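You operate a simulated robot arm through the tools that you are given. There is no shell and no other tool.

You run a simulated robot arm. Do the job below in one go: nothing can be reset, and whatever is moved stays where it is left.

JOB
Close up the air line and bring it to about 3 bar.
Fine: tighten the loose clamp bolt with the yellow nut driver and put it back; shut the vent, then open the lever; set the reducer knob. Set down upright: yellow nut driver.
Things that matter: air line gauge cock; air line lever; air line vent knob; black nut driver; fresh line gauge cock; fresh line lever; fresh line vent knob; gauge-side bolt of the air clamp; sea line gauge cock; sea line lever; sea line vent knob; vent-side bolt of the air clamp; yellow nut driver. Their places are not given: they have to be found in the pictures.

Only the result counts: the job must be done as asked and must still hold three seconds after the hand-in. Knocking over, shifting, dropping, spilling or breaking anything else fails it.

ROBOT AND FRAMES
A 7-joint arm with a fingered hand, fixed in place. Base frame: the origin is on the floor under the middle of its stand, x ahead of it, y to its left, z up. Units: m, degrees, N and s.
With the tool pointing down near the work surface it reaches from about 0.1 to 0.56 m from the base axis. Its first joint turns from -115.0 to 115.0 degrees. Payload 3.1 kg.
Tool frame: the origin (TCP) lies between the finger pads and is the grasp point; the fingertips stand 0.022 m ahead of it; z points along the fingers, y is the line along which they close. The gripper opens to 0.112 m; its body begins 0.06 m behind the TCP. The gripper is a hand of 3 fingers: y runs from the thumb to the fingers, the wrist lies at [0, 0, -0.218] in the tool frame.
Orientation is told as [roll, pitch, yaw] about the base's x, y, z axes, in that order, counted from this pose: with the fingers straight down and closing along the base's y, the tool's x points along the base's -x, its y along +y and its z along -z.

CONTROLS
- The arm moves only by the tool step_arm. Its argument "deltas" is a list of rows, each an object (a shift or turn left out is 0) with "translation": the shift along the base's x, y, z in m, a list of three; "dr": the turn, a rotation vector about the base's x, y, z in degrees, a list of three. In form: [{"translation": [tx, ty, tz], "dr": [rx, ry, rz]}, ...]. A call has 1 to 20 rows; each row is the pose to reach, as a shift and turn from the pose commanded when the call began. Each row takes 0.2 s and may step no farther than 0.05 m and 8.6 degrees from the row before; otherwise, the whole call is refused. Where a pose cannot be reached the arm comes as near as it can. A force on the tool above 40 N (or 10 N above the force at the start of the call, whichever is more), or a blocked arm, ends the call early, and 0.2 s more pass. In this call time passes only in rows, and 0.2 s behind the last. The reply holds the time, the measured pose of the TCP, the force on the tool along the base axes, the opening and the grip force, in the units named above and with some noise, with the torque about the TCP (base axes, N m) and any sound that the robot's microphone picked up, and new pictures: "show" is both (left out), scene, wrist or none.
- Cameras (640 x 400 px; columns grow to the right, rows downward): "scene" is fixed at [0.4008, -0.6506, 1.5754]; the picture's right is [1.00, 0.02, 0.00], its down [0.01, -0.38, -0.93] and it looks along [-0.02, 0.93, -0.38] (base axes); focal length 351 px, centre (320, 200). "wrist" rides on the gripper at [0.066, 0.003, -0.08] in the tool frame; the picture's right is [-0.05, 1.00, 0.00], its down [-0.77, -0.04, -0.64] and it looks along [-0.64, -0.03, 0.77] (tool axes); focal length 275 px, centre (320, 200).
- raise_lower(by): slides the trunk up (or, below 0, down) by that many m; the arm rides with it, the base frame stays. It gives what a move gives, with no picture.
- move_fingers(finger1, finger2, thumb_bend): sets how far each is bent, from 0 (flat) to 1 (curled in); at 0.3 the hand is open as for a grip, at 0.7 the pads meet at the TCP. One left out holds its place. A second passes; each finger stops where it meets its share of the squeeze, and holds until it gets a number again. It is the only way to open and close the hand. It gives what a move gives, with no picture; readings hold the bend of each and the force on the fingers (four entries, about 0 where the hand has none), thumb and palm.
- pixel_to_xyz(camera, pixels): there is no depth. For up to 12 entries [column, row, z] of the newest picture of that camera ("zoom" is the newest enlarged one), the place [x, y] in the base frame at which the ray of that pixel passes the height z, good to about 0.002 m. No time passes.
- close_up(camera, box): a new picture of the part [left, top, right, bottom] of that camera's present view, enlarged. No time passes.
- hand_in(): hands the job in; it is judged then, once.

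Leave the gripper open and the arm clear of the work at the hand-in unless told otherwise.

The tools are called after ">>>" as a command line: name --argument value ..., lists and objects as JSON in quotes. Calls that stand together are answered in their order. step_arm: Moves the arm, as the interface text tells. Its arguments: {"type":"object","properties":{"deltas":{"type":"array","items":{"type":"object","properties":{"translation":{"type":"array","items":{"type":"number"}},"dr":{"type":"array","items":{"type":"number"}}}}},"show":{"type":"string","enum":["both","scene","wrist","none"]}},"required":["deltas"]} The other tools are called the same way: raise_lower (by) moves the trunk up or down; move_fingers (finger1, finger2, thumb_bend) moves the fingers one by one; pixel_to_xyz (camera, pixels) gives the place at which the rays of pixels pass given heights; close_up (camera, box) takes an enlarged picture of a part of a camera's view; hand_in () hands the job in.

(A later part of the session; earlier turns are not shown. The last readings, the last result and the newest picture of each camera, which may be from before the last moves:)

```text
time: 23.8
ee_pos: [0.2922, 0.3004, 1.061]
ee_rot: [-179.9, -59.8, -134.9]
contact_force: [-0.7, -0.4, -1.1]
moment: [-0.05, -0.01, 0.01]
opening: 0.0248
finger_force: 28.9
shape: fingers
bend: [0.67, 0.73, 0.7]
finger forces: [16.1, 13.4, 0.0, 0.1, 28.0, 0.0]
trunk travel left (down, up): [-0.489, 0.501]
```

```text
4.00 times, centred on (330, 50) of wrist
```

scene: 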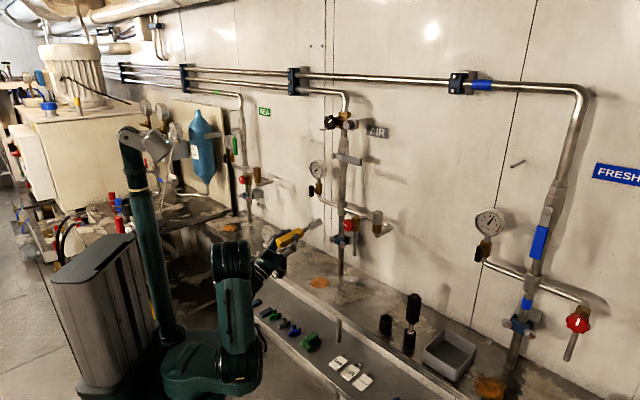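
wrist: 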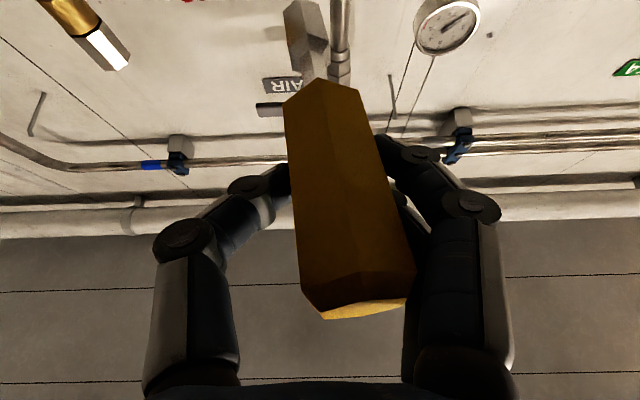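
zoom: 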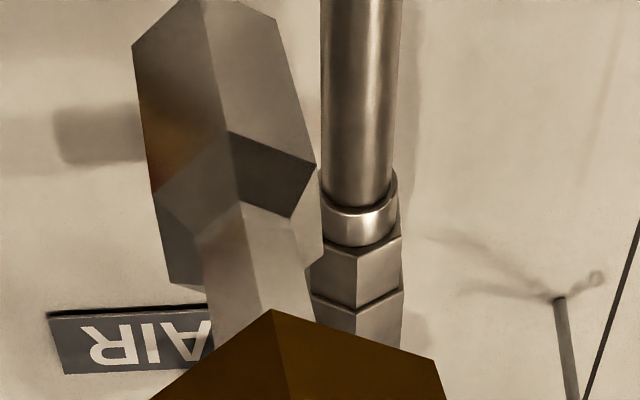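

>>> pixel_to_xyz --camera "scene" --pixels '[[278.3, 244.07, 1.05], [278.3, 244.07, 1.06], [302.6, 231.6, 1.06], [302.6, 231.6, 1.07], [321.26, 221.94, 1.06], [321.26, 221.94, 1.07], [321.26, 221.94, 1.08]]'

>>> pixel_to_xyz --camera "wrist" --pixels '[[300.9, 7.8, 1.06], [300.9, 7.8, 1.07], [300.9, 7.8, 1.08], [316, 82, 1.06], [316, 82, 1.07], [352, 300, 1.05], [352, 300, 1.06]]'

```text
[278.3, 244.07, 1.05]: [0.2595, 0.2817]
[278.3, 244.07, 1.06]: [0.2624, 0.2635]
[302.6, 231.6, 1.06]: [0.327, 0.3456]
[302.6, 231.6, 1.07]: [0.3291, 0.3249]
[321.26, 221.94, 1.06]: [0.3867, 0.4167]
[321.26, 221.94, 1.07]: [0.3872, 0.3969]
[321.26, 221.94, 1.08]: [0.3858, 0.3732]
```

```text
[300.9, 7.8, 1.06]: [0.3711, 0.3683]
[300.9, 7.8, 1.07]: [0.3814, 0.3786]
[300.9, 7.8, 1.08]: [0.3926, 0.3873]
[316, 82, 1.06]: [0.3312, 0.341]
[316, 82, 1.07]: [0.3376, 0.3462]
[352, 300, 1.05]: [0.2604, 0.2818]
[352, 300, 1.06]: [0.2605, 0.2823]
```

Triangulated: handle end (0.260, 0.282, 1.050), tip (0.387, 0.3835, 1.0756), so the axis points 9° up and 6° right of the wall normal. I take a fine zoom of the bolts to get the hex orientation and position before correcting.

>>> close_up --camera "scene" --box '[324, 232, 356, 252]'

>>> pixel_to_xyz --camera "scene" --pixels '[[342.9, 243.75, 0.947], [342.9, 243.75, 0.94], [331.7, 239.8, 0.947]]'

```text
16.00 times, centred on (340, 242) of scene
```

zoom: 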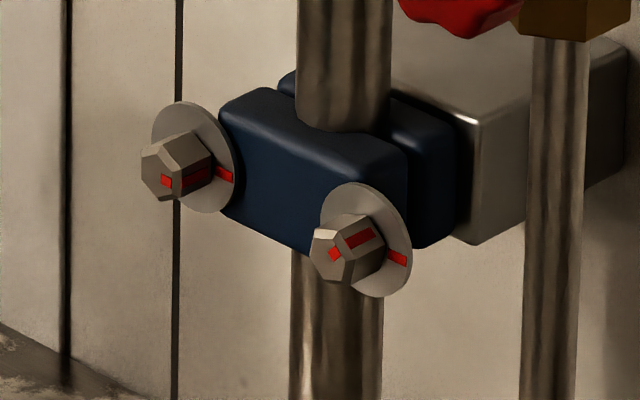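

```text
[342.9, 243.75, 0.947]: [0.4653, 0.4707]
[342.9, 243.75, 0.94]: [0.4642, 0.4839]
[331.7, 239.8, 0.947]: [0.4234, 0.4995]
```

>>> close_up --camera "scene" --box '[337, 241, 347, 248]'

>>> close_up --camera "scene" --box '[326, 235, 336, 243]'

```text
16.00 times, centred on (342, 244) of scene
```

zoom: 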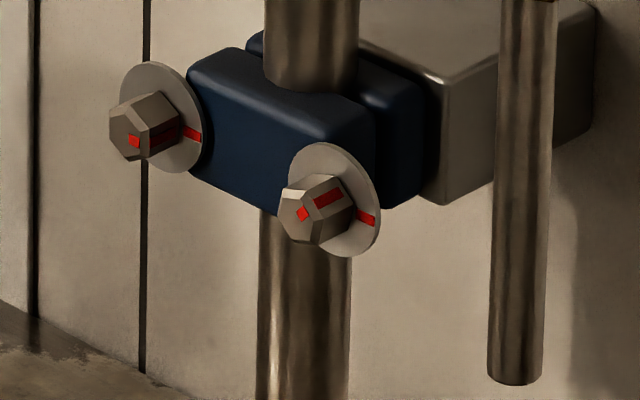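

```text
16.00 times, centred on (331, 239) of scene
```

zoom: 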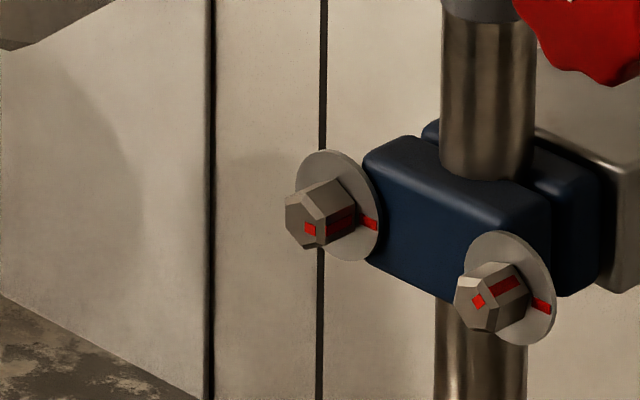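

>>> pixel_to_xyz --camera "scene" --pixels '[[340.7, 245.2, 0.94], [340.7, 245.2, 0.945], [340.7, 245.2, 0.95], [330.06, 240.44, 0.945], [330.06, 240.44, 0.95]]'

```text
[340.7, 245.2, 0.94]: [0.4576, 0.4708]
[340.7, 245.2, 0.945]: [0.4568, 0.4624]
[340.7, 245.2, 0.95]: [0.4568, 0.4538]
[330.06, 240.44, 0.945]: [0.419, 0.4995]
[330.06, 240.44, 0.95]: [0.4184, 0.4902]
```

Bolt head centre is at about n=0.649, t=-0.003, z=0.9465 (x≈0.457, y≈0.461). I correct the driver's direction: rotate 9° downward and 6.2° to the left.

>>> step_arm --deltas '[{"dr": [-3.18, 3.18, 3.1]}, {"dr": [-6.36, 6.36, 6.2]}]' --show "both"

>>> close_up --camera "scene" --box '[272, 214, 328, 249]'

>>> close_up --camera "wrist" --box '[250, 0, 410, 100]'

```text
time: 24.4
ee_pos: [0.2924, 0.3009, 1.0619]
ee_rot: [178.5, -69.0, -127.5]
contact_force: [-0.6, -0.6, -1.6]
moment: [-0.04, 0.01, 0.01]
opening: 0.0246
finger_force: 28.7
shape: fingers
bend: [0.67, 0.73, 0.7]
finger forces: [16.2, 13.5, 0.1, 0.0, 28.0, 0.0]
trunk travel left (down, up): [-0.489, 0.501]
```

scene: 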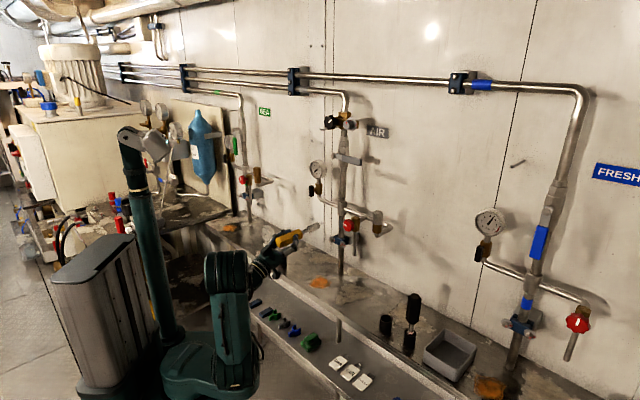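
wrist: 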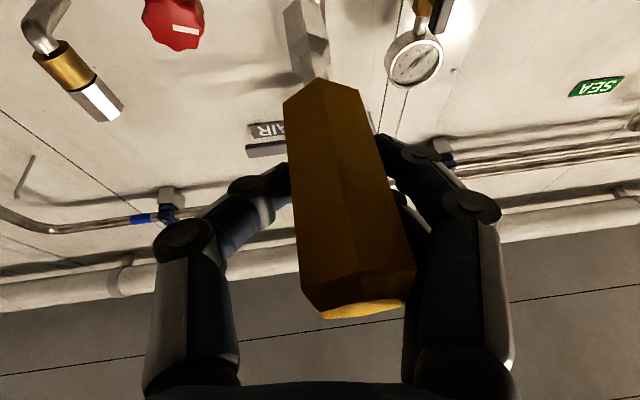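

```text
11.43 times, centred on (300, 232) of scene
```

zoom: 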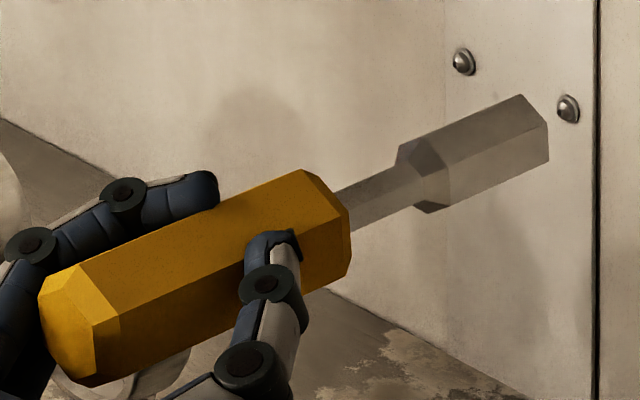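

```text
4.00 times, centred on (330, 50) of wrist
```

zoom: 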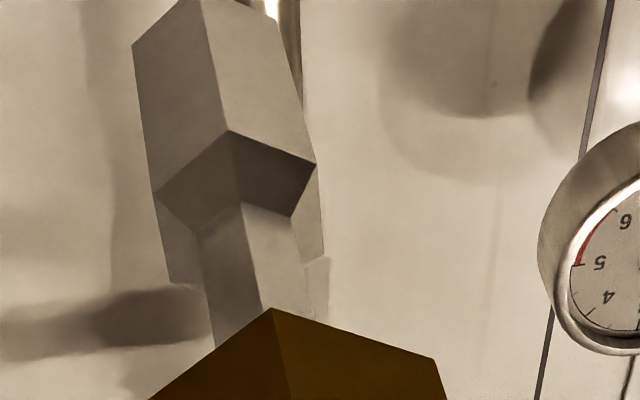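

>>> pixel_to_xyz --camera "scene" --pixels '[[278.56, 243.9, 1.05], [278.56, 243.9, 1.06], [318.81, 225.7, 1.05], [318.81, 225.7, 1.06]]'

>>> pixel_to_xyz --camera "wrist" --pixels '[[300.9, 7.8, 1.05], [300.9, 7.8, 1.055], [300.9, 7.8, 1.06], [352, 300, 1.05], [352, 300, 1.06]]'

```text
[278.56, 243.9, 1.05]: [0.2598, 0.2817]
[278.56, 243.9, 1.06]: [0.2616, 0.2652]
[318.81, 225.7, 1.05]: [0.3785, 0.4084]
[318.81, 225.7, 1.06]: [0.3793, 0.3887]
```

```text
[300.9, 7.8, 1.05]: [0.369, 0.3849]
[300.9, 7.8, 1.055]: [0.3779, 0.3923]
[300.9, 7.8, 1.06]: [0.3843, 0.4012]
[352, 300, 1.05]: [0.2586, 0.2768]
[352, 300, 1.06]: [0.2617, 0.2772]
```

The axis is now parallel to the wall normal within ~1.3°. Tip at (0.379, 0.3955, 1.0565). I lower it to the bolt's level, shift 9 mm right, and bring the tip to about 4 cm before the bolt head.

>>> step_arm --deltas '[{"translation": [0.002, -0.002, -0.03]}, {"translation": [0.004, -0.004, -0.06], "dr": [-0.4, 0.4, 0]}, {"translation": [0.006, -0.006, -0.09], "dr": [-0.85, 0.85, 0]}, {"translation": [0.006, -0.006, -0.1075], "dr": [-0.85, 0.85, 0]}, {"translation": [0.025, 0.013, -0.1075], "dr": [-0.85, 0.85, 0]}, {"translation": [0.048, 0.036, -0.1075], "dr": [-0.85, 0.85, 0]}]' --show "both"

>>> close_up --camera "scene" --box '[296, 225, 360, 265]'

>>> close_up --camera "wrist" --box '[250, 0, 410, 100]'

```text
time: 25.8
ee_pos: [0.3407, 0.3356, 0.9534]
ee_rot: [178.1, -70.1, -127.0]
contact_force: [-0.3, -0.3, -1.1]
moment: [-0.05, 0.0, 0.04]
opening: 0.0247
finger_force: 28.4
shape: fingers
bend: [0.67, 0.73, 0.71]
finger forces: [16.1, 13.7, 0.0, 0.1, 27.9, 0.0]
trunk travel left (down, up): [-0.489, 0.501]
```

scene: 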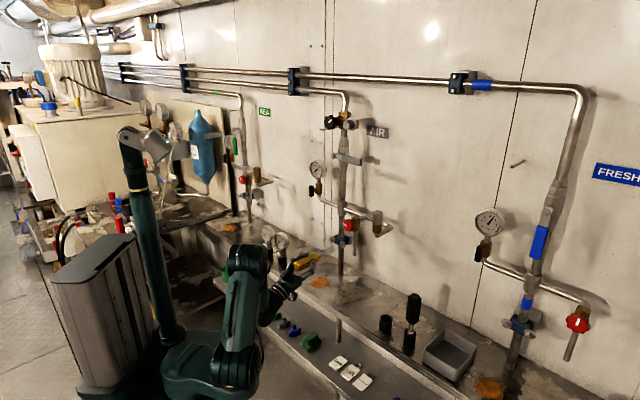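
wrist: 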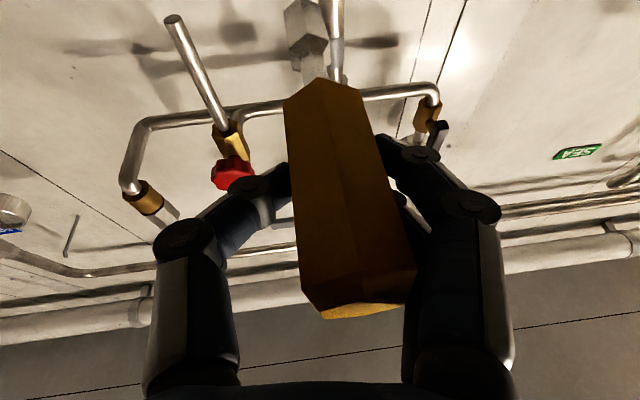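

```text
10.00 times, centred on (328, 245) of scene
```

zoom: 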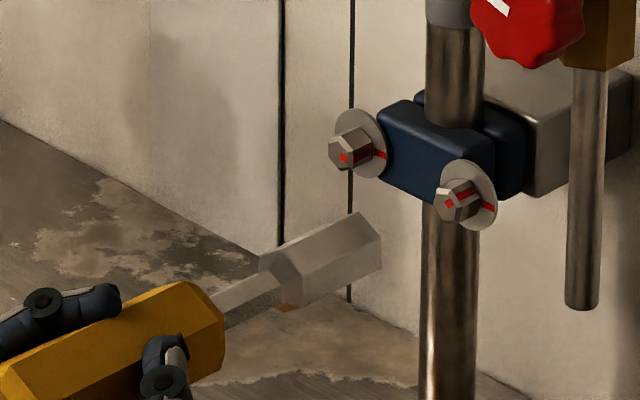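

```text
4.00 times, centred on (330, 50) of wrist
```

zoom: 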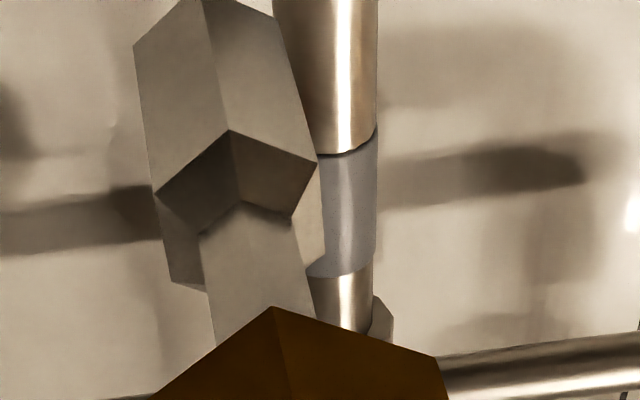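

The scene zoom shows the driver axis in line with the loose bolt (extended axis passes about (452,205), the head centre), socket vertices pointing straight up. Before engaging I test in the air whether the wrist can turn 60° clockwise about the driver axis.

>>> step_arm --deltas '[{"translation": [0.0002, -0.0002, -0.0007], "dr": [5.3, 5.3, 0]}, {"translation": [0.0004, -0.0004, -0.0014], "dr": [10.6, 10.6, 0]}, {"translation": [0.0006, -0.0006, -0.0023], "dr": [15.9, 15.9, 0]}, {"translation": [0.0008, -0.0008, -0.0032], "dr": [21.2, 21.2, 0]}, {"translation": [0.001, -0.001, -0.0041], "dr": [26.5, 26.5, 0]}, {"translation": [0.0011, -0.0011, -0.005], "dr": [31.8, 31.8, 0]}, {"translation": [0.0012, -0.0012, -0.006], "dr": [37.1, 37.1, 0]}, {"translation": [0.0013, -0.0013, -0.0069], "dr": [42.4, 42.4, 0]}]' --show "both"

>>> close_up --camera "scene" --box '[296, 225, 360, 265]'

```text
time: 27.6
ee_pos: [0.341, 0.3352, 0.9466]
ee_rot: [106.3, -25.3, -67.0]
contact_force: [0.4, 0.0, -1.6]
moment: [0.0, -0.01, 0.01]
opening: 0.0244
finger_force: 28.6
shape: fingers
bend: [0.67, 0.73, 0.71]
finger forces: [15.8, 12.8, 0.0, 0.0, 28.7, 0.1]
trunk travel left (down, up): [-0.489, 0.501]
```

scene: 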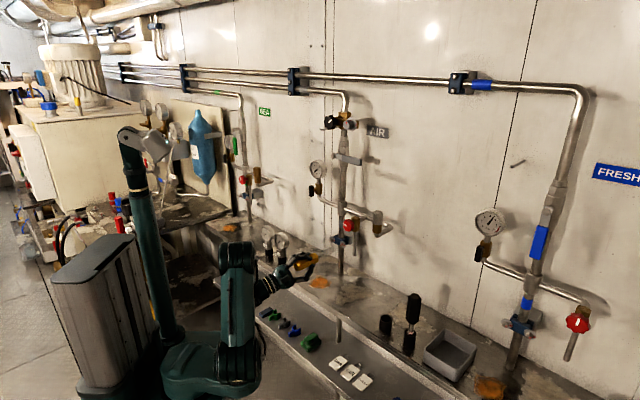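
wrist: 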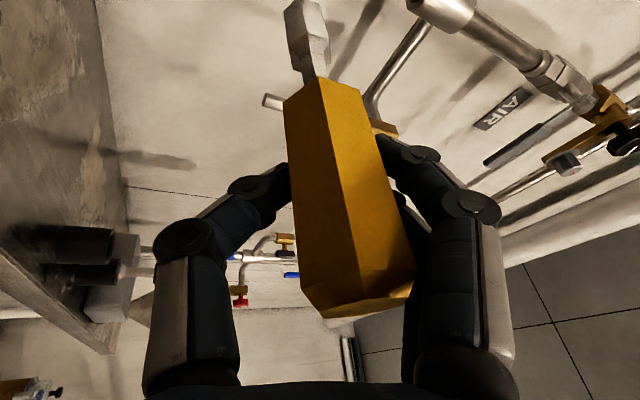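

```text
10.00 times, centred on (328, 245) of scene
```

zoom: 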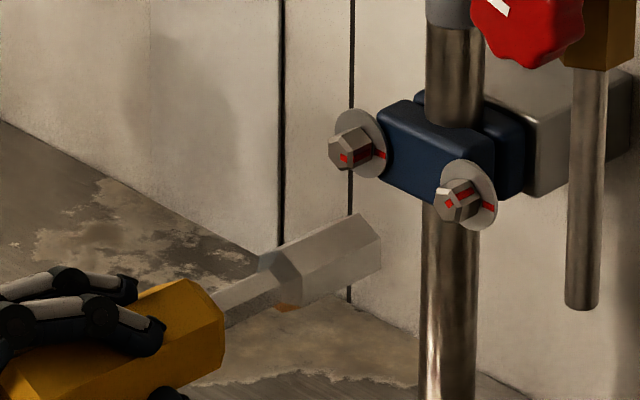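

The turn worked over the full 60° with the tip staying put. From the marks I estimate the loose bolt is about 50° behind, so I go back to 10° (50° before the aligned end position) for engaging.

>>> step_arm --deltas '[{"translation": [-0.0001, 0.0001, 0.0009], "dr": [-5.05, -5.05, 0]}, {"translation": [-0.0002, 0.0002, 0.0018], "dr": [-10.1, -10.1, 0]}, {"translation": [-0.0003, 0.0003, 0.0027], "dr": [-15.15, -15.15, 0]}, {"translation": [-0.0004, 0.0004, 0.0036], "dr": [-20.2, -20.2, 0]}, {"translation": [-0.0005, 0.0005, 0.0045], "dr": [-25.25, -25.25, 0]}, {"translation": [-0.0006, 0.0006, 0.0053], "dr": [-30.3, -30.3, 0]}, {"translation": [-0.0007, 0.0007, 0.0059], "dr": [-35.36, -35.36, 0]}]' --show "none"

>>> close_up --camera "scene" --box '[316, 228, 356, 253]'

```text
time: 29.1
ee_pos: [0.3394, 0.3363, 0.9518]
ee_rot: [152.9, -66.7, -103.6]
contact_force: [-0.1, -0.1, -1.2]
moment: [-0.02, 0.06, 0.02]
opening: 0.0245
finger_force: 28.5
shape: fingers
bend: [0.67, 0.73, 0.71]
finger forces: [16.1, 12.3, 0.1, 0.0, 28.3, 0.1]
trunk travel left (down, up): [-0.489, 0.501]
```

```text
16.00 times, centred on (336, 240) of scene
```

zoom: 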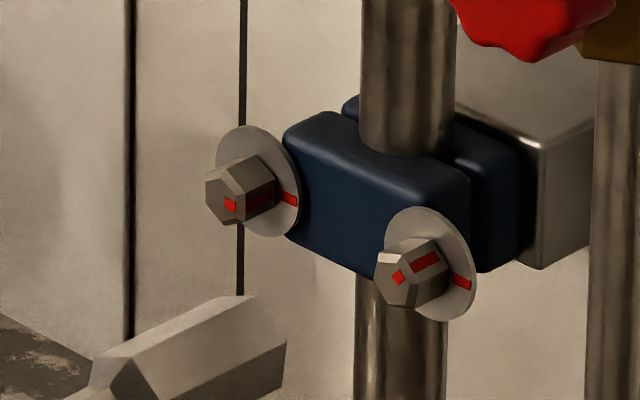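

The socket is near, about 4 cm off. I advance 25 mm straight along the wall normal and check alignment again.

>>> step_arm --deltas '[{"translation": [0.009, 0.009, 0]}, {"translation": [0.0177, 0.0177, 0]}]' --show "none"

>>> close_up --camera "scene" --box '[316, 230, 356, 255]'

```text
time: 29.8
ee_pos: [0.3583, 0.352, 0.9525]
ee_rot: [152.7, -66.7, -103.4]
contact_force: [0.3, -0.8, -1.4]
moment: [-0.03, 0.02, -0.03]
opening: 0.0246
finger_force: 28.3
shape: fingers
bend: [0.67, 0.73, 0.71]
finger forces: [16.0, 12.2, 0.0, 0.0, 28.3, 0.1]
trunk travel left (down, up): [-0.489, 0.501]
```

```text
16.00 times, centred on (336, 242) of scene
```

zoom: 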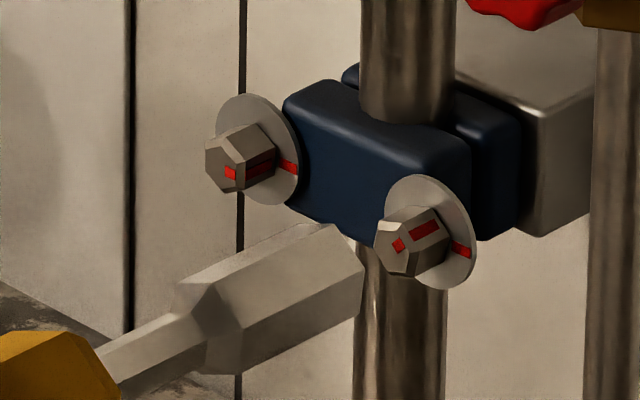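

Still in line, about 15 mm to go. I advance 12 mm.

>>> step_arm --deltas '[{"translation": [0.0045, 0.0045, 0]}, {"translation": [0.0085, 0.0085, 0]}]' --show "none"

>>> close_up --camera "scene" --box '[316, 230, 356, 255]'

```text
time: 30.4
ee_pos: [0.367, 0.3608, 0.9514]
ee_rot: [152.6, -66.7, -103.3]
contact_force: [-0.2, 0.3, -1.4]
moment: [-0.01, -0.01, 0.01]
opening: 0.0246
finger_force: 28.4
shape: fingers
bend: [0.67, 0.73, 0.71]
finger forces: [16.1, 12.1, 0.0, 0.0, 28.3, 0.0]
trunk travel left (down, up): [-0.489, 0.501]
```

```text
16.00 times, centred on (336, 242) of scene
```

zoom: 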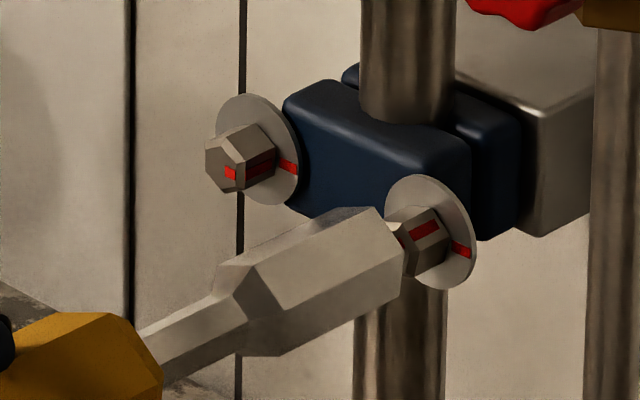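

The socket looks ~1 mm high relative to the head. I lower by 1 mm and advance the last 8–12 mm in small steps, watching the force.

>>> step_arm --deltas '[{"translation": [0.002, 0.002, -0.001]}, {"translation": [0.004, 0.004, -0.001]}, {"translation": [0.0055, 0.0055, -0.001]}, {"translation": [0.007, 0.007, -0.001]}, {"translation": [0.0085, 0.0085, -0.001]}]' --show "none"

>>> close_up --camera "scene" --box '[316, 230, 356, 255]'

```text
time: 31.6
ee_pos: [0.375, 0.3691, 0.9516]
ee_rot: [152.6, -66.6, -103.3]
contact_force: [-2.3, -3.4, -1.8]
moment: [-0.07, 0.05, -0.01]
opening: 0.0244
finger_force: 29.6
shape: fingers
bend: [0.67, 0.73, 0.71]
finger forces: [16.3, 13.2, 0.0, 0.0, 29.5, 0.1]
trunk travel left (down, up): [-0.489, 0.501]
```

```text
16.00 times, centred on (336, 242) of scene
```

zoom: 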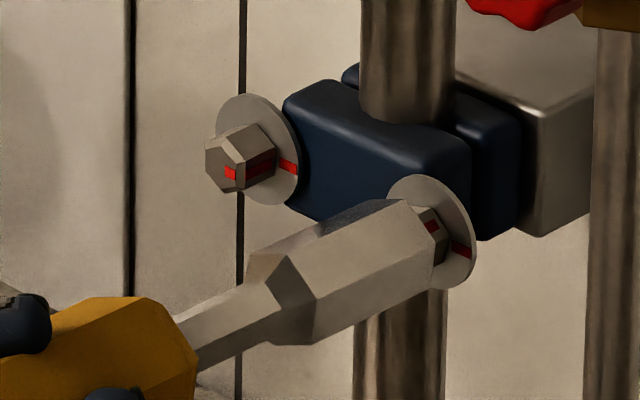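

Contact of about 4 N against the head. I press 1.5 mm further to see whether it's blocked or sliding on.

>>> step_arm --deltas '[{"translation": [0.0005, 0.0005, -0.0003]}, {"translation": [0.001, 0.001, -0.0006]}]' --show "none"

>>> close_up --camera "scene" --box '[316, 230, 356, 255]'

```text
time: 32.1
ee_pos: [0.3761, 0.3697, 0.952]
ee_rot: [152.8, -66.6, -103.3]
contact_force: [-5.4, -6.2, -1.5]
moment: [-0.06, 0.12, 0.04]
opening: 0.0243
finger_force: 30.2
shape: fingers
bend: [0.67, 0.73, 0.71]
finger forces: [16.2, 14.1, 0.0, 0.1, 29.9, 0.0]
trunk travel left (down, up): [-0.489, 0.501]
```

```text
16.00 times, centred on (336, 242) of scene
```

zoom: 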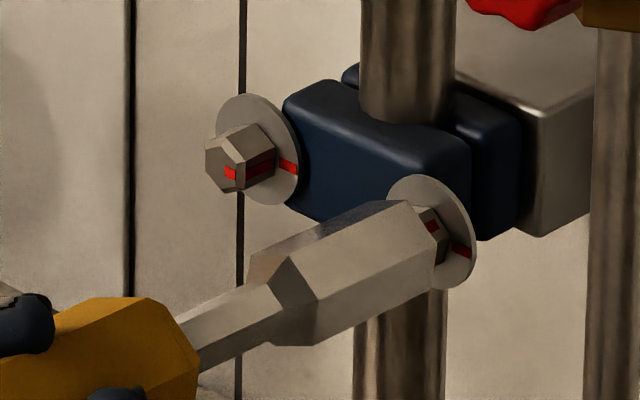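

Blocked at 8 N: the hexes don't match yet. Keeping the light press I turn clockwise 10° in small steps so the socket can drop on.

>>> step_arm --deltas '[{"translation": [0.0001, -0.0001, -0.0002], "dr": [1.41, 1.41, 0]}, {"translation": [0.0001, -0.0001, -0.0004], "dr": [2.83, 2.83, 0]}, {"translation": [0.0002, -0.0002, -0.0005], "dr": [4.24, 4.24, 0]}, {"translation": [0.0003, -0.0003, -0.0007], "dr": [5.66, 5.66, 0]}, {"translation": [0.0004, -0.0004, -0.0009], "dr": [7.07, 7.07, 0]}]' --show "none"

>>> close_up --camera "scene" --box '[316, 230, 356, 255]'

```text
time: 33.4
ee_pos: [0.3774, 0.3719, 0.9495]
ee_rot: [135.2, -60.2, -87.6]
contact_force: [0.2, 0.1, -2.1]
moment: [-0.08, 0.06, -0.04]
opening: 0.0242
finger_force: 28.7
shape: fingers
bend: [0.67, 0.73, 0.71]
finger forces: [15.8, 13.0, 0.1, 0.0, 29.6, 0.1]
trunk travel left (down, up): [-0.489, 0.501]
```

```text
16.00 times, centred on (336, 242) of scene
```

zoom: 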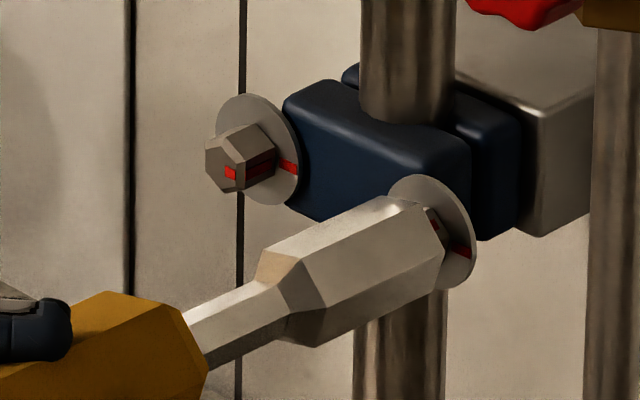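

The force dropped to zero and the socket slid on: engaged. I push on 4 mm further to seat it.

>>> step_arm --deltas '[{"translation": [0.001, 0.001, 0]}, {"translation": [0.002, 0.002, 0]}, {"translation": [0.003, 0.003, 0]}]' --show "none"

>>> close_up --camera "scene" --box '[316, 230, 356, 255]'

```text
time: 34.1
ee_pos: [0.3798, 0.373, 0.9509]
ee_rot: [135.4, -60.1, -87.6]
contact_force: [-1.2, -1.2, -2.5]
moment: [-0.11, 0.07, -0.01]
opening: 0.0244
finger_force: 29.0
shape: fingers
bend: [0.67, 0.73, 0.71]
finger forces: [15.9, 13.1, 0.0, 0.0, 29.3, 0.0]
trunk travel left (down, up): [-0.489, 0.501]
```

```text
16.00 times, centred on (336, 242) of scene
```

zoom: 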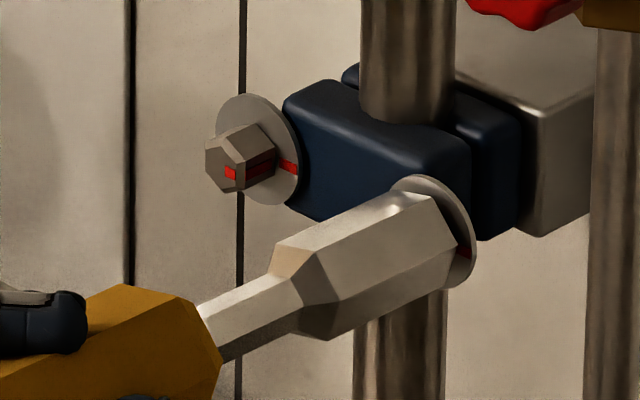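

Seated further with a light 1.7 N. Now I tighten: turn clockwise 20° about the driver axis, watching torque.

>>> step_arm --deltas '[{"translation": [0.0001, -0.0001, -0.0006], "dr": [3.54, 3.54, 0]}, {"translation": [0.0002, -0.0002, -0.0012], "dr": [7.07, 7.07, 0]}, {"translation": [0.0003, -0.0003, -0.0018], "dr": [10.6, 10.6, 0]}, {"translation": [0.0004, -0.0004, -0.0024], "dr": [14.14, 14.14, 0]}]' --show "none"

>>> close_up --camera "scene" --box '[316, 230, 356, 255]'

```text
time: 35.1
ee_pos: [0.3808, 0.3735, 0.9471]
ee_rot: [116.5, -43.6, -72.7]
contact_force: [0.2, -1.2, -3.7]
moment: [-0.11, -0.03, -0.04]
opening: 0.0245
finger_force: 28.9
shape: fingers
bend: [0.67, 0.73, 0.71]
finger forces: [15.5, 12.9, 0.0, 0.1, 30.3, 0.1]
trunk travel left (down, up): [-0.489, 0.501]
```

```text
16.00 times, centred on (336, 242) of scene
```

zoom: 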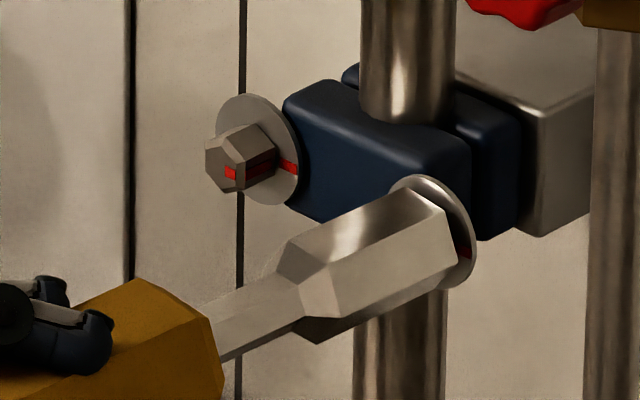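

Turned 20° with a small resisting torque. Another 20° clockwise to the expected aligned position.

>>> step_arm --deltas '[{"translation": [0, 0, -0.0006], "dr": [3.54, 3.54, 0]}, {"translation": [0, 0, -0.00125], "dr": [7.07, 7.07, 0]}, {"translation": [-0.0001, 0.0001, -0.0019], "dr": [10.6, 10.6, 0]}, {"translation": [-0.0002, 0.0002, -0.0025], "dr": [14.14, 14.14, 0]}]' --show "both"

>>> close_up --camera "scene" --box '[316, 230, 356, 255]'

```text
time: 36.1
ee_pos: [0.3797, 0.3724, 0.9442]
ee_rot: [106.3, -25.4, -67.0]
contact_force: [0.8, -1.4, -3.3]
moment: [-0.3, -0.09, -0.07]
opening: 0.0244
finger_force: 28.3
shape: fingers
bend: [0.67, 0.73, 0.71]
finger forces: [14.8, 11.8, 0.1, 0.0, 31.0, 0.1]
trunk travel left (down, up): [-0.489, 0.501]
```

scene: 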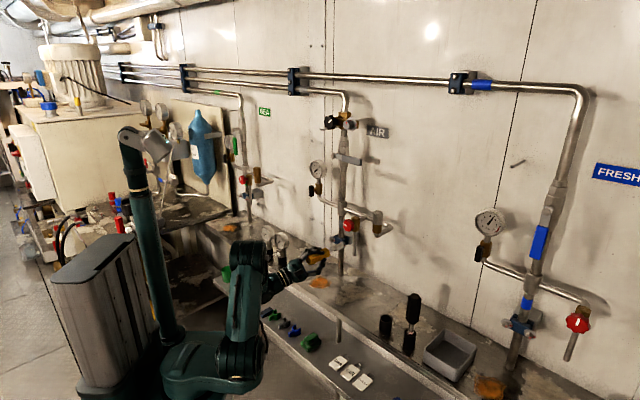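
wrist: 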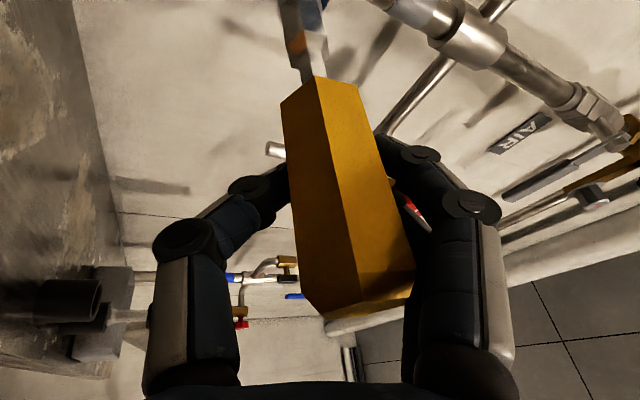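

```text
16.00 times, centred on (336, 242) of scene
```

zoom: 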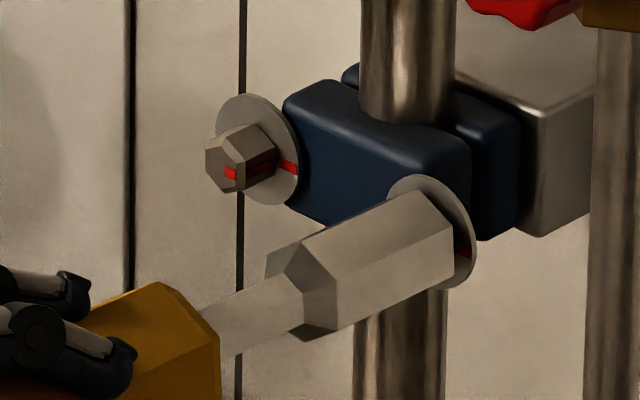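

Torque has risen to about 0.28 N·m. I turn 5° more and check the torque.

>>> step_arm --deltas '[{"translation": [0, 0, -0.0003], "dr": [1.77, 1.77, 0]}, {"translation": [-0.0001, 0.0001, -0.0006], "dr": [3.54, 3.54, 0]}]' --show "none"

>>> close_up --camera "scene" --box '[316, 230, 356, 255]'

```text
time: 36.8
ee_pos: [0.3795, 0.373, 0.9449]
ee_rot: [104.3, -20.8, -66.1]
contact_force: [1.8, -1.5, -4.3]
moment: [-0.28, -0.09, -0.09]
opening: 0.0243
finger_force: 28.3
shape: fingers
bend: [0.67, 0.73, 0.71]
finger forces: [14.9, 11.3, 0.0, 0.1, 31.6, 0.0]
trunk travel left (down, up): [-0.489, 0.501]
```

```text
16.00 times, centred on (336, 242) of scene
```

zoom: 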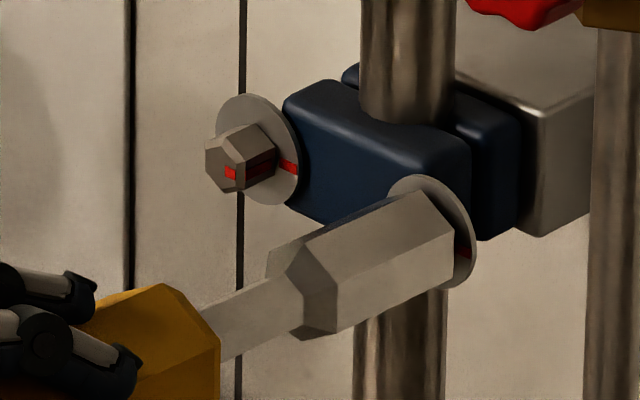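

>>> step_arm --deltas '[{"translation": [0, 0, 0]}]' --show "wrist"

>>> close_up --camera "wrist" --box '[250, 0, 410, 100]'

```text
time: 37.1
ee_pos: [0.3798, 0.3732, 0.9448]
ee_rot: [104.3, -20.8, -66.1]
contact_force: [1.1, 0.2, -3.9]
moment: [-0.21, 0.02, -0.06]
opening: 0.0246
finger_force: 29.2
shape: fingers
bend: [0.67, 0.73, 0.71]
finger forces: [15.1, 12.2, 0.1, 0.1, 31.6, 0.1]
trunk travel left (down, up): [-0.489, 0.501]
```

wrist: 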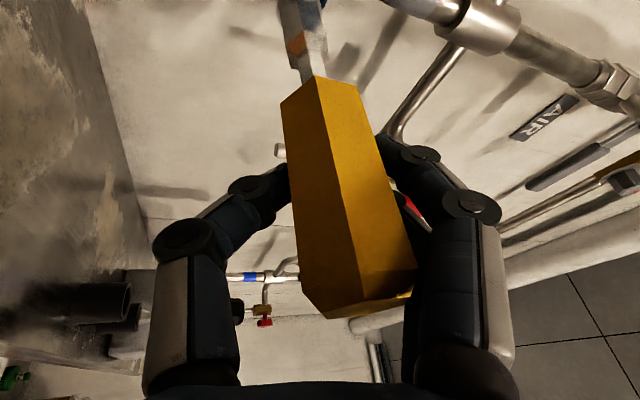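

```text
4.00 times, centred on (330, 50) of wrist
```

zoom: 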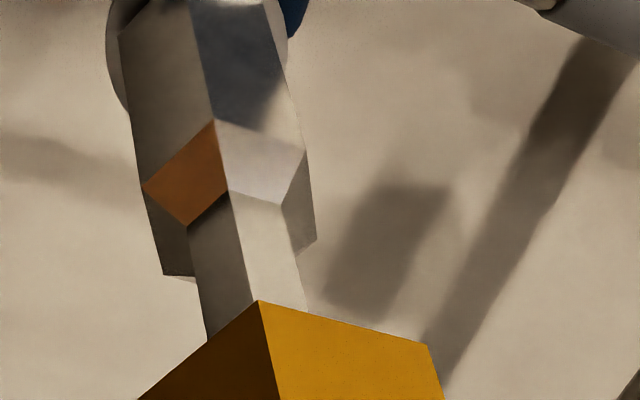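

The driver did not slip in the grip; the bolt has turned with it. I back off 25 mm to inspect the witness marks.

>>> step_arm --deltas '[{"translation": [-0.005, -0.005, 0]}, {"translation": [-0.01, -0.01, 0]}, {"translation": [-0.018, -0.018, 0]}]' --show "none"

>>> close_up --camera "scene" --box '[316, 230, 356, 255]'

```text
time: 38.0
ee_pos: [0.3612, 0.355, 0.945]
ee_rot: [104.5, -20.9, -66.2]
contact_force: [0.1, -0.3, -1.4]
moment: [-0.02, 0.03, 0.0]
opening: 0.0248
finger_force: 28.7
shape: fingers
bend: [0.67, 0.73, 0.71]
finger forces: [15.9, 12.2, 0.1, 0.0, 29.2, 0.0]
trunk travel left (down, up): [-0.489, 0.501]
```

```text
16.00 times, centred on (336, 242) of scene
```

zoom: 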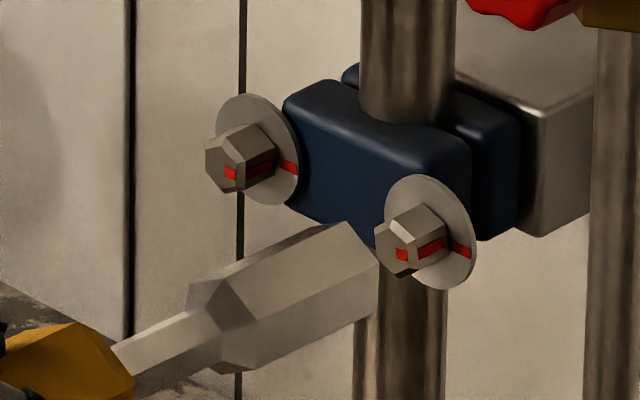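

The mark has moved most of the way (square at (402,254), stripe (430,246), washer mark (462,251)), with roughly 12–16° still missing – the socket has some backlash. I turn back 70° counter-clockwise in the air to re-engage one flat earlier and finish.

>>> step_arm --deltas '[{"translation": [-0.0002, 0.0002, 0.0009], "dr": [-5.5, -5.5, 0]}, {"translation": [-0.0003, 0.0003, 0.0018], "dr": [-11.0, -11.0, 0]}, {"translation": [-0.0005, 0.0005, 0.0027], "dr": [-16.5, -16.5, 0]}, {"translation": [-0.0007, 0.0007, 0.0036], "dr": [-22.0, -22.0, 0]}, {"translation": [-0.0008, 0.0008, 0.0045], "dr": [-27.5, -27.5, 0]}, {"translation": [-0.001, 0.001, 0.0053], "dr": [-33.0, -33.0, 0]}, {"translation": [-0.0012, 0.0012, 0.0062], "dr": [-38.5, -38.5, 0]}, {"translation": [-0.0013, 0.0013, 0.0071], "dr": [-44.0, -44.0, 0]}, {"translation": [-0.0015, 0.0015, 0.0079], "dr": [-49.5, -49.5, 0]}]' --show "none"

>>> close_up --camera "scene" --box '[316, 230, 356, 255]'

```text
time: 40.0
ee_pos: [0.3598, 0.3565, 0.9522]
ee_rot: [-166.4, -70.3, -141.7]
contact_force: [0.6, -0.4, -0.5]
moment: [-0.03, 0.04, 0.01]
opening: 0.0248
finger_force: 27.8
shape: fingers
bend: [0.66, 0.73, 0.71]
finger forces: [16.2, 11.7, 0.0, 0.0, 27.9, 0.0]
trunk travel left (down, up): [-0.489, 0.501]
```

```text
16.00 times, centred on (336, 242) of scene
```

zoom: 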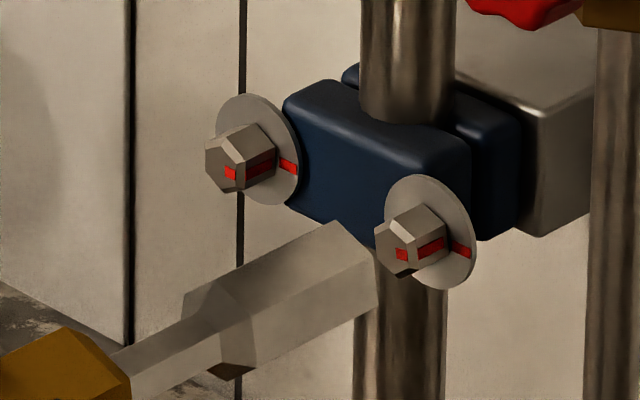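

The socket is again in line (about 16 mm off the head). I raise half a millimetre and advance 18 mm.

>>> step_arm --deltas '[{"translation": [0.005, 0.005, 0.0005]}, {"translation": [0.009, 0.009, 0.0005]}, {"translation": [0.011, 0.011, 0.0005]}, {"translation": [0.0127, 0.0127, 0.0005]}]' --show "none"

>>> close_up --camera "scene" --box '[316, 230, 356, 255]'

```text
time: 41.0
ee_pos: [0.3722, 0.3698, 0.9518]
ee_rot: [-166.9, -70.2, -141.1]
contact_force: [-0.4, -1.2, -1.5]
moment: [-0.01, 0.0, 0.0]
opening: 0.0241
finger_force: 28.0
shape: fingers
bend: [0.66, 0.73, 0.71]
finger forces: [16.3, 11.8, 0.0, 0.1, 27.9, 0.1]
trunk travel left (down, up): [-0.489, 0.501]
```

```text
16.00 times, centred on (336, 242) of scene
```

zoom: 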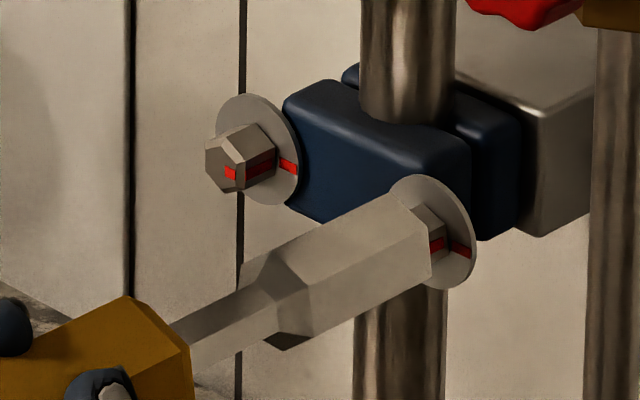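

No resistance; I push on 7 mm to seat it.

>>> step_arm --deltas '[{"translation": [0.0015, 0.0015, 0]}, {"translation": [0.003, 0.003, 0]}, {"translation": [0.005, 0.005, 0]}]' --show "none"

>>> close_up --camera "scene" --box '[316, 230, 356, 255]'

```text
time: 41.8
ee_pos: [0.3776, 0.376, 0.9529]
ee_rot: [-166.9, -70.1, -141.2]
contact_force: [-0.2, -0.6, -1.5]
moment: [-0.07, 0.05, 0.03]
opening: 0.0247
finger_force: 28.9
shape: fingers
bend: [0.66, 0.73, 0.71]
finger forces: [16.3, 12.3, 0.0, 0.0, 28.6, 0.0]
trunk travel left (down, up): [-0.489, 0.501]
```

```text
16.00 times, centred on (336, 242) of scene
```

zoom: 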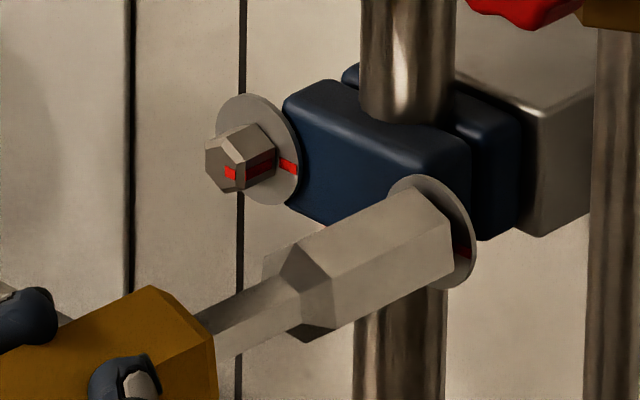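

Seated. I turn clockwise 20°, watching torque.

>>> step_arm --deltas '[{"translation": [0.0003, -0.0003, -0.0004], "dr": [3.54, 3.54, 0]}, {"translation": [0.0006, -0.0006, -0.0009], "dr": [7.07, 7.07, 0]}, {"translation": [0.0009, -0.0009, -0.0014], "dr": [10.6, 10.6, 0]}, {"translation": [0.0011, -0.0011, -0.0019], "dr": [14.14, 14.14, 0]}]' --show "none"

>>> close_up --camera "scene" --box '[316, 230, 356, 255]'

```text
time: 42.8
ee_pos: [0.3783, 0.3745, 0.9505]
ee_rot: [142.7, -63.7, -94.5]
contact_force: [0.5, -1.2, -3.2]
moment: [-0.27, -0.19, 0.01]
opening: 0.0244
finger_force: 28.6
shape: fingers
bend: [0.67, 0.73, 0.71]
finger forces: [16.6, 10.0, 0.0, 0.0, 30.1, 0.1]
trunk travel left (down, up): [-0.489, 0.501]
```

```text
16.00 times, centred on (336, 242) of scene
```

zoom: 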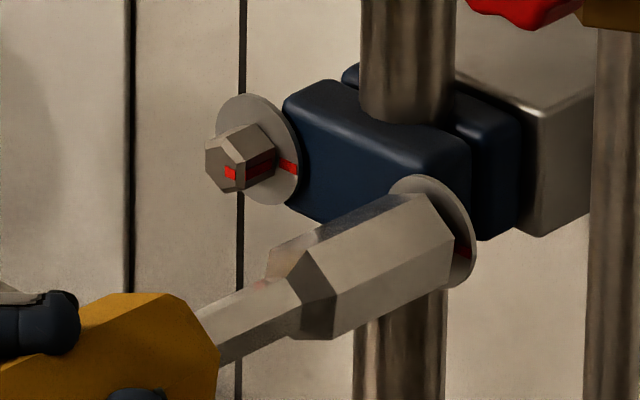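

Torque 0.33 N·m. I turn another 8°.

>>> step_arm --deltas '[{"translation": [0.0001, -0.0001, -0.0003], "dr": [1.9, 1.9, 0]}, {"translation": [0.0002, -0.0002, -0.0006], "dr": [3.8, 3.8, 0]}, {"translation": [0.0003, -0.0003, -0.0009], "dr": [5.66, 5.66, 0]}]' --show "none"

>>> close_up --camera "scene" --box '[316, 230, 356, 255]'

```text
time: 43.5
ee_pos: [0.3793, 0.3738, 0.9491]
ee_rot: [131.3, -58.0, -84.4]
contact_force: [0.3, -2.1, -3.5]
moment: [-0.43, -0.34, 0.03]
opening: 0.0244
finger_force: 29.0
shape: fingers
bend: [0.67, 0.73, 0.71]
finger forces: [17.8, 9.2, 0.0, 0.0, 31.7, 0.0]
trunk travel left (down, up): [-0.489, 0.501]
```

```text
16.00 times, centred on (336, 242) of scene
```

zoom: 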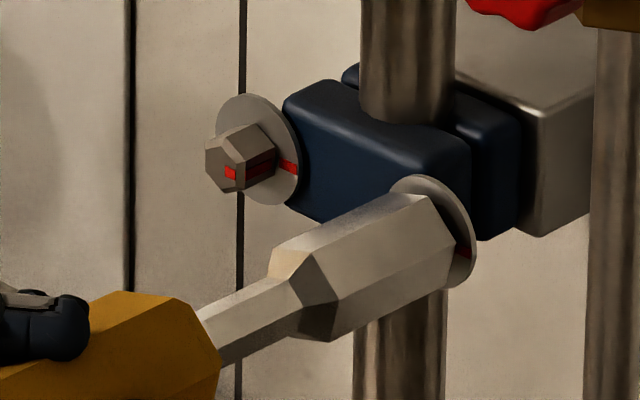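

Torque is climbing (0.55 N·m), the bolt is coming tight. 5° more.

>>> step_arm --deltas '[{"translation": [0.0001, -0.0001, -0.0003], "dr": [1.77, 1.77, 0]}, {"translation": [0.0002, -0.0002, -0.0006], "dr": [3.54, 3.54, 0]}]' --show "wrist"

>>> close_up --camera "scene" --box '[316, 230, 356, 255]'

```text
time: 44.1
ee_pos: [0.3805, 0.3746, 0.9501]
ee_rot: [125.9, -54.0, -80.0]
contact_force: [-1.4, -2.3, -5.1]
moment: [-0.67, -0.48, 0.03]
opening: 0.0241
finger_force: 33.3
shape: fingers
bend: [0.68, 0.73, 0.71]
finger forces: [22.1, 8.6, 0.0, 0.0, 35.5, 0.0]
trunk travel left (down, up): [-0.489, 0.501]
```

wrist: 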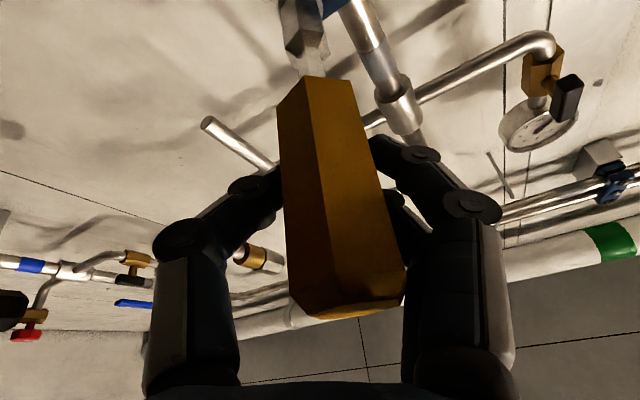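

```text
16.00 times, centred on (336, 242) of scene
```

zoom: 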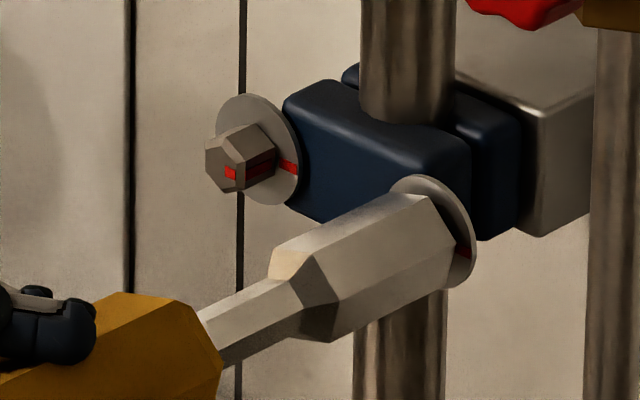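

Torque 0.8 N·m and the socket no longer turns: it's up against its stop. I relax by 8° (within the socket's play) and back off 25 mm to check the marks.

>>> step_arm --deltas '[{"translation": [-0.0002, 0.0002, 0.0005], "dr": [-2.83, -2.83, 0]}, {"translation": [-0.0003, 0.0003, 0.0009], "dr": [-5.66, -5.66, 0]}, {"translation": [-0.0053, -0.0047, 0.0009], "dr": [-5.66, -5.66, 0]}, {"translation": [-0.0103, -0.0097, 0.0009], "dr": [-5.66, -5.66, 0]}, {"translation": [-0.0183, -0.0177, 0.0009], "dr": [-5.66, -5.66, 0]}]' --show "wrist"

>>> close_up --camera "scene" --box '[316, 230, 356, 255]'

```text
time: 45.4
ee_pos: [0.3595, 0.3538, 0.9513]
ee_rot: [135.6, -60.1, -88.0]
contact_force: [0.3, 0.9, -0.5]
moment: [0.0, 0.0, 0.01]
opening: 0.0001
finger_force: 0.1
shape: fingers
bend: [0.74, 0.78, 0.83]
finger forces: [0.0, 0.0, 0.0, 0.0, 0.0, 0.1]
trunk travel left (down, up): [-0.489, 0.501]
```

wrist: 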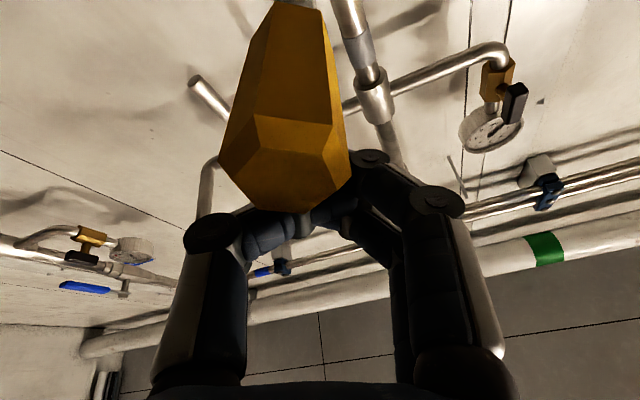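

```text
16.00 times, centred on (336, 242) of scene
```

zoom: 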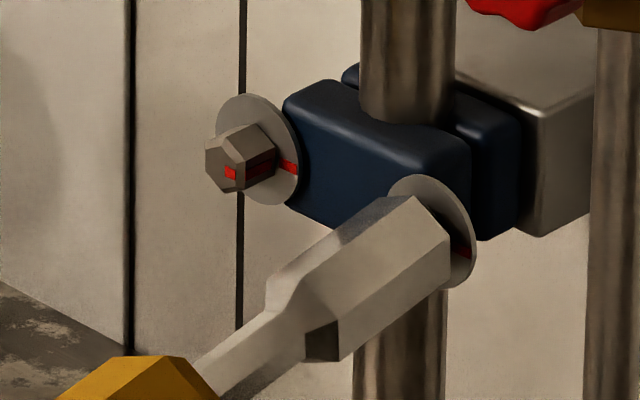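

The hand lost its hold on the driver during the retreat (grip force 0); the driver is still sitting on the bolt with its handle drooping. No time passes for close-ups, so I look at the exact state before acting.

>>> close_up --camera "scene" --box '[290, 220, 370, 270]'

>>> close_up --camera "wrist" --box '[160, 0, 480, 260]'

```text
8.00 times, centred on (330, 245) of scene
```

zoom: 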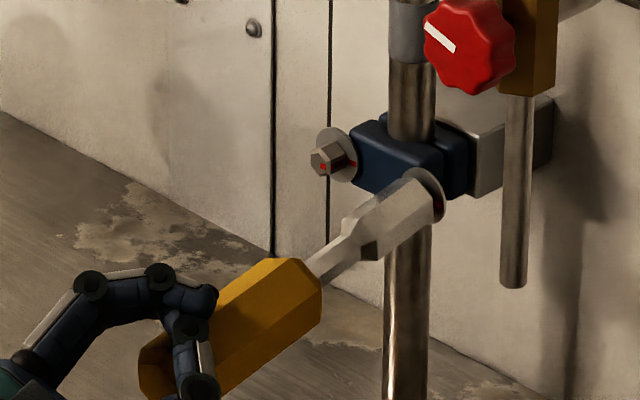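

```text
1.54 times, centred on (320, 130) of wrist
```

zoom: 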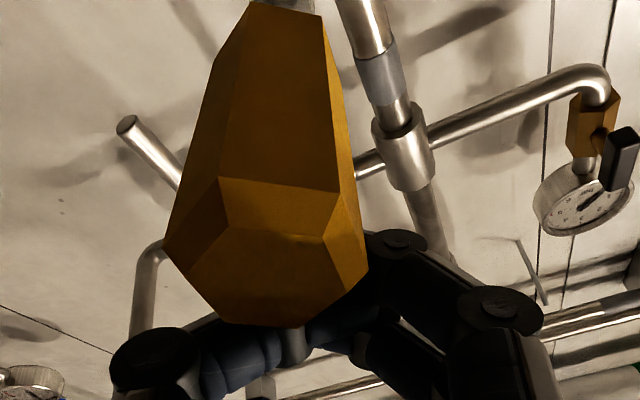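

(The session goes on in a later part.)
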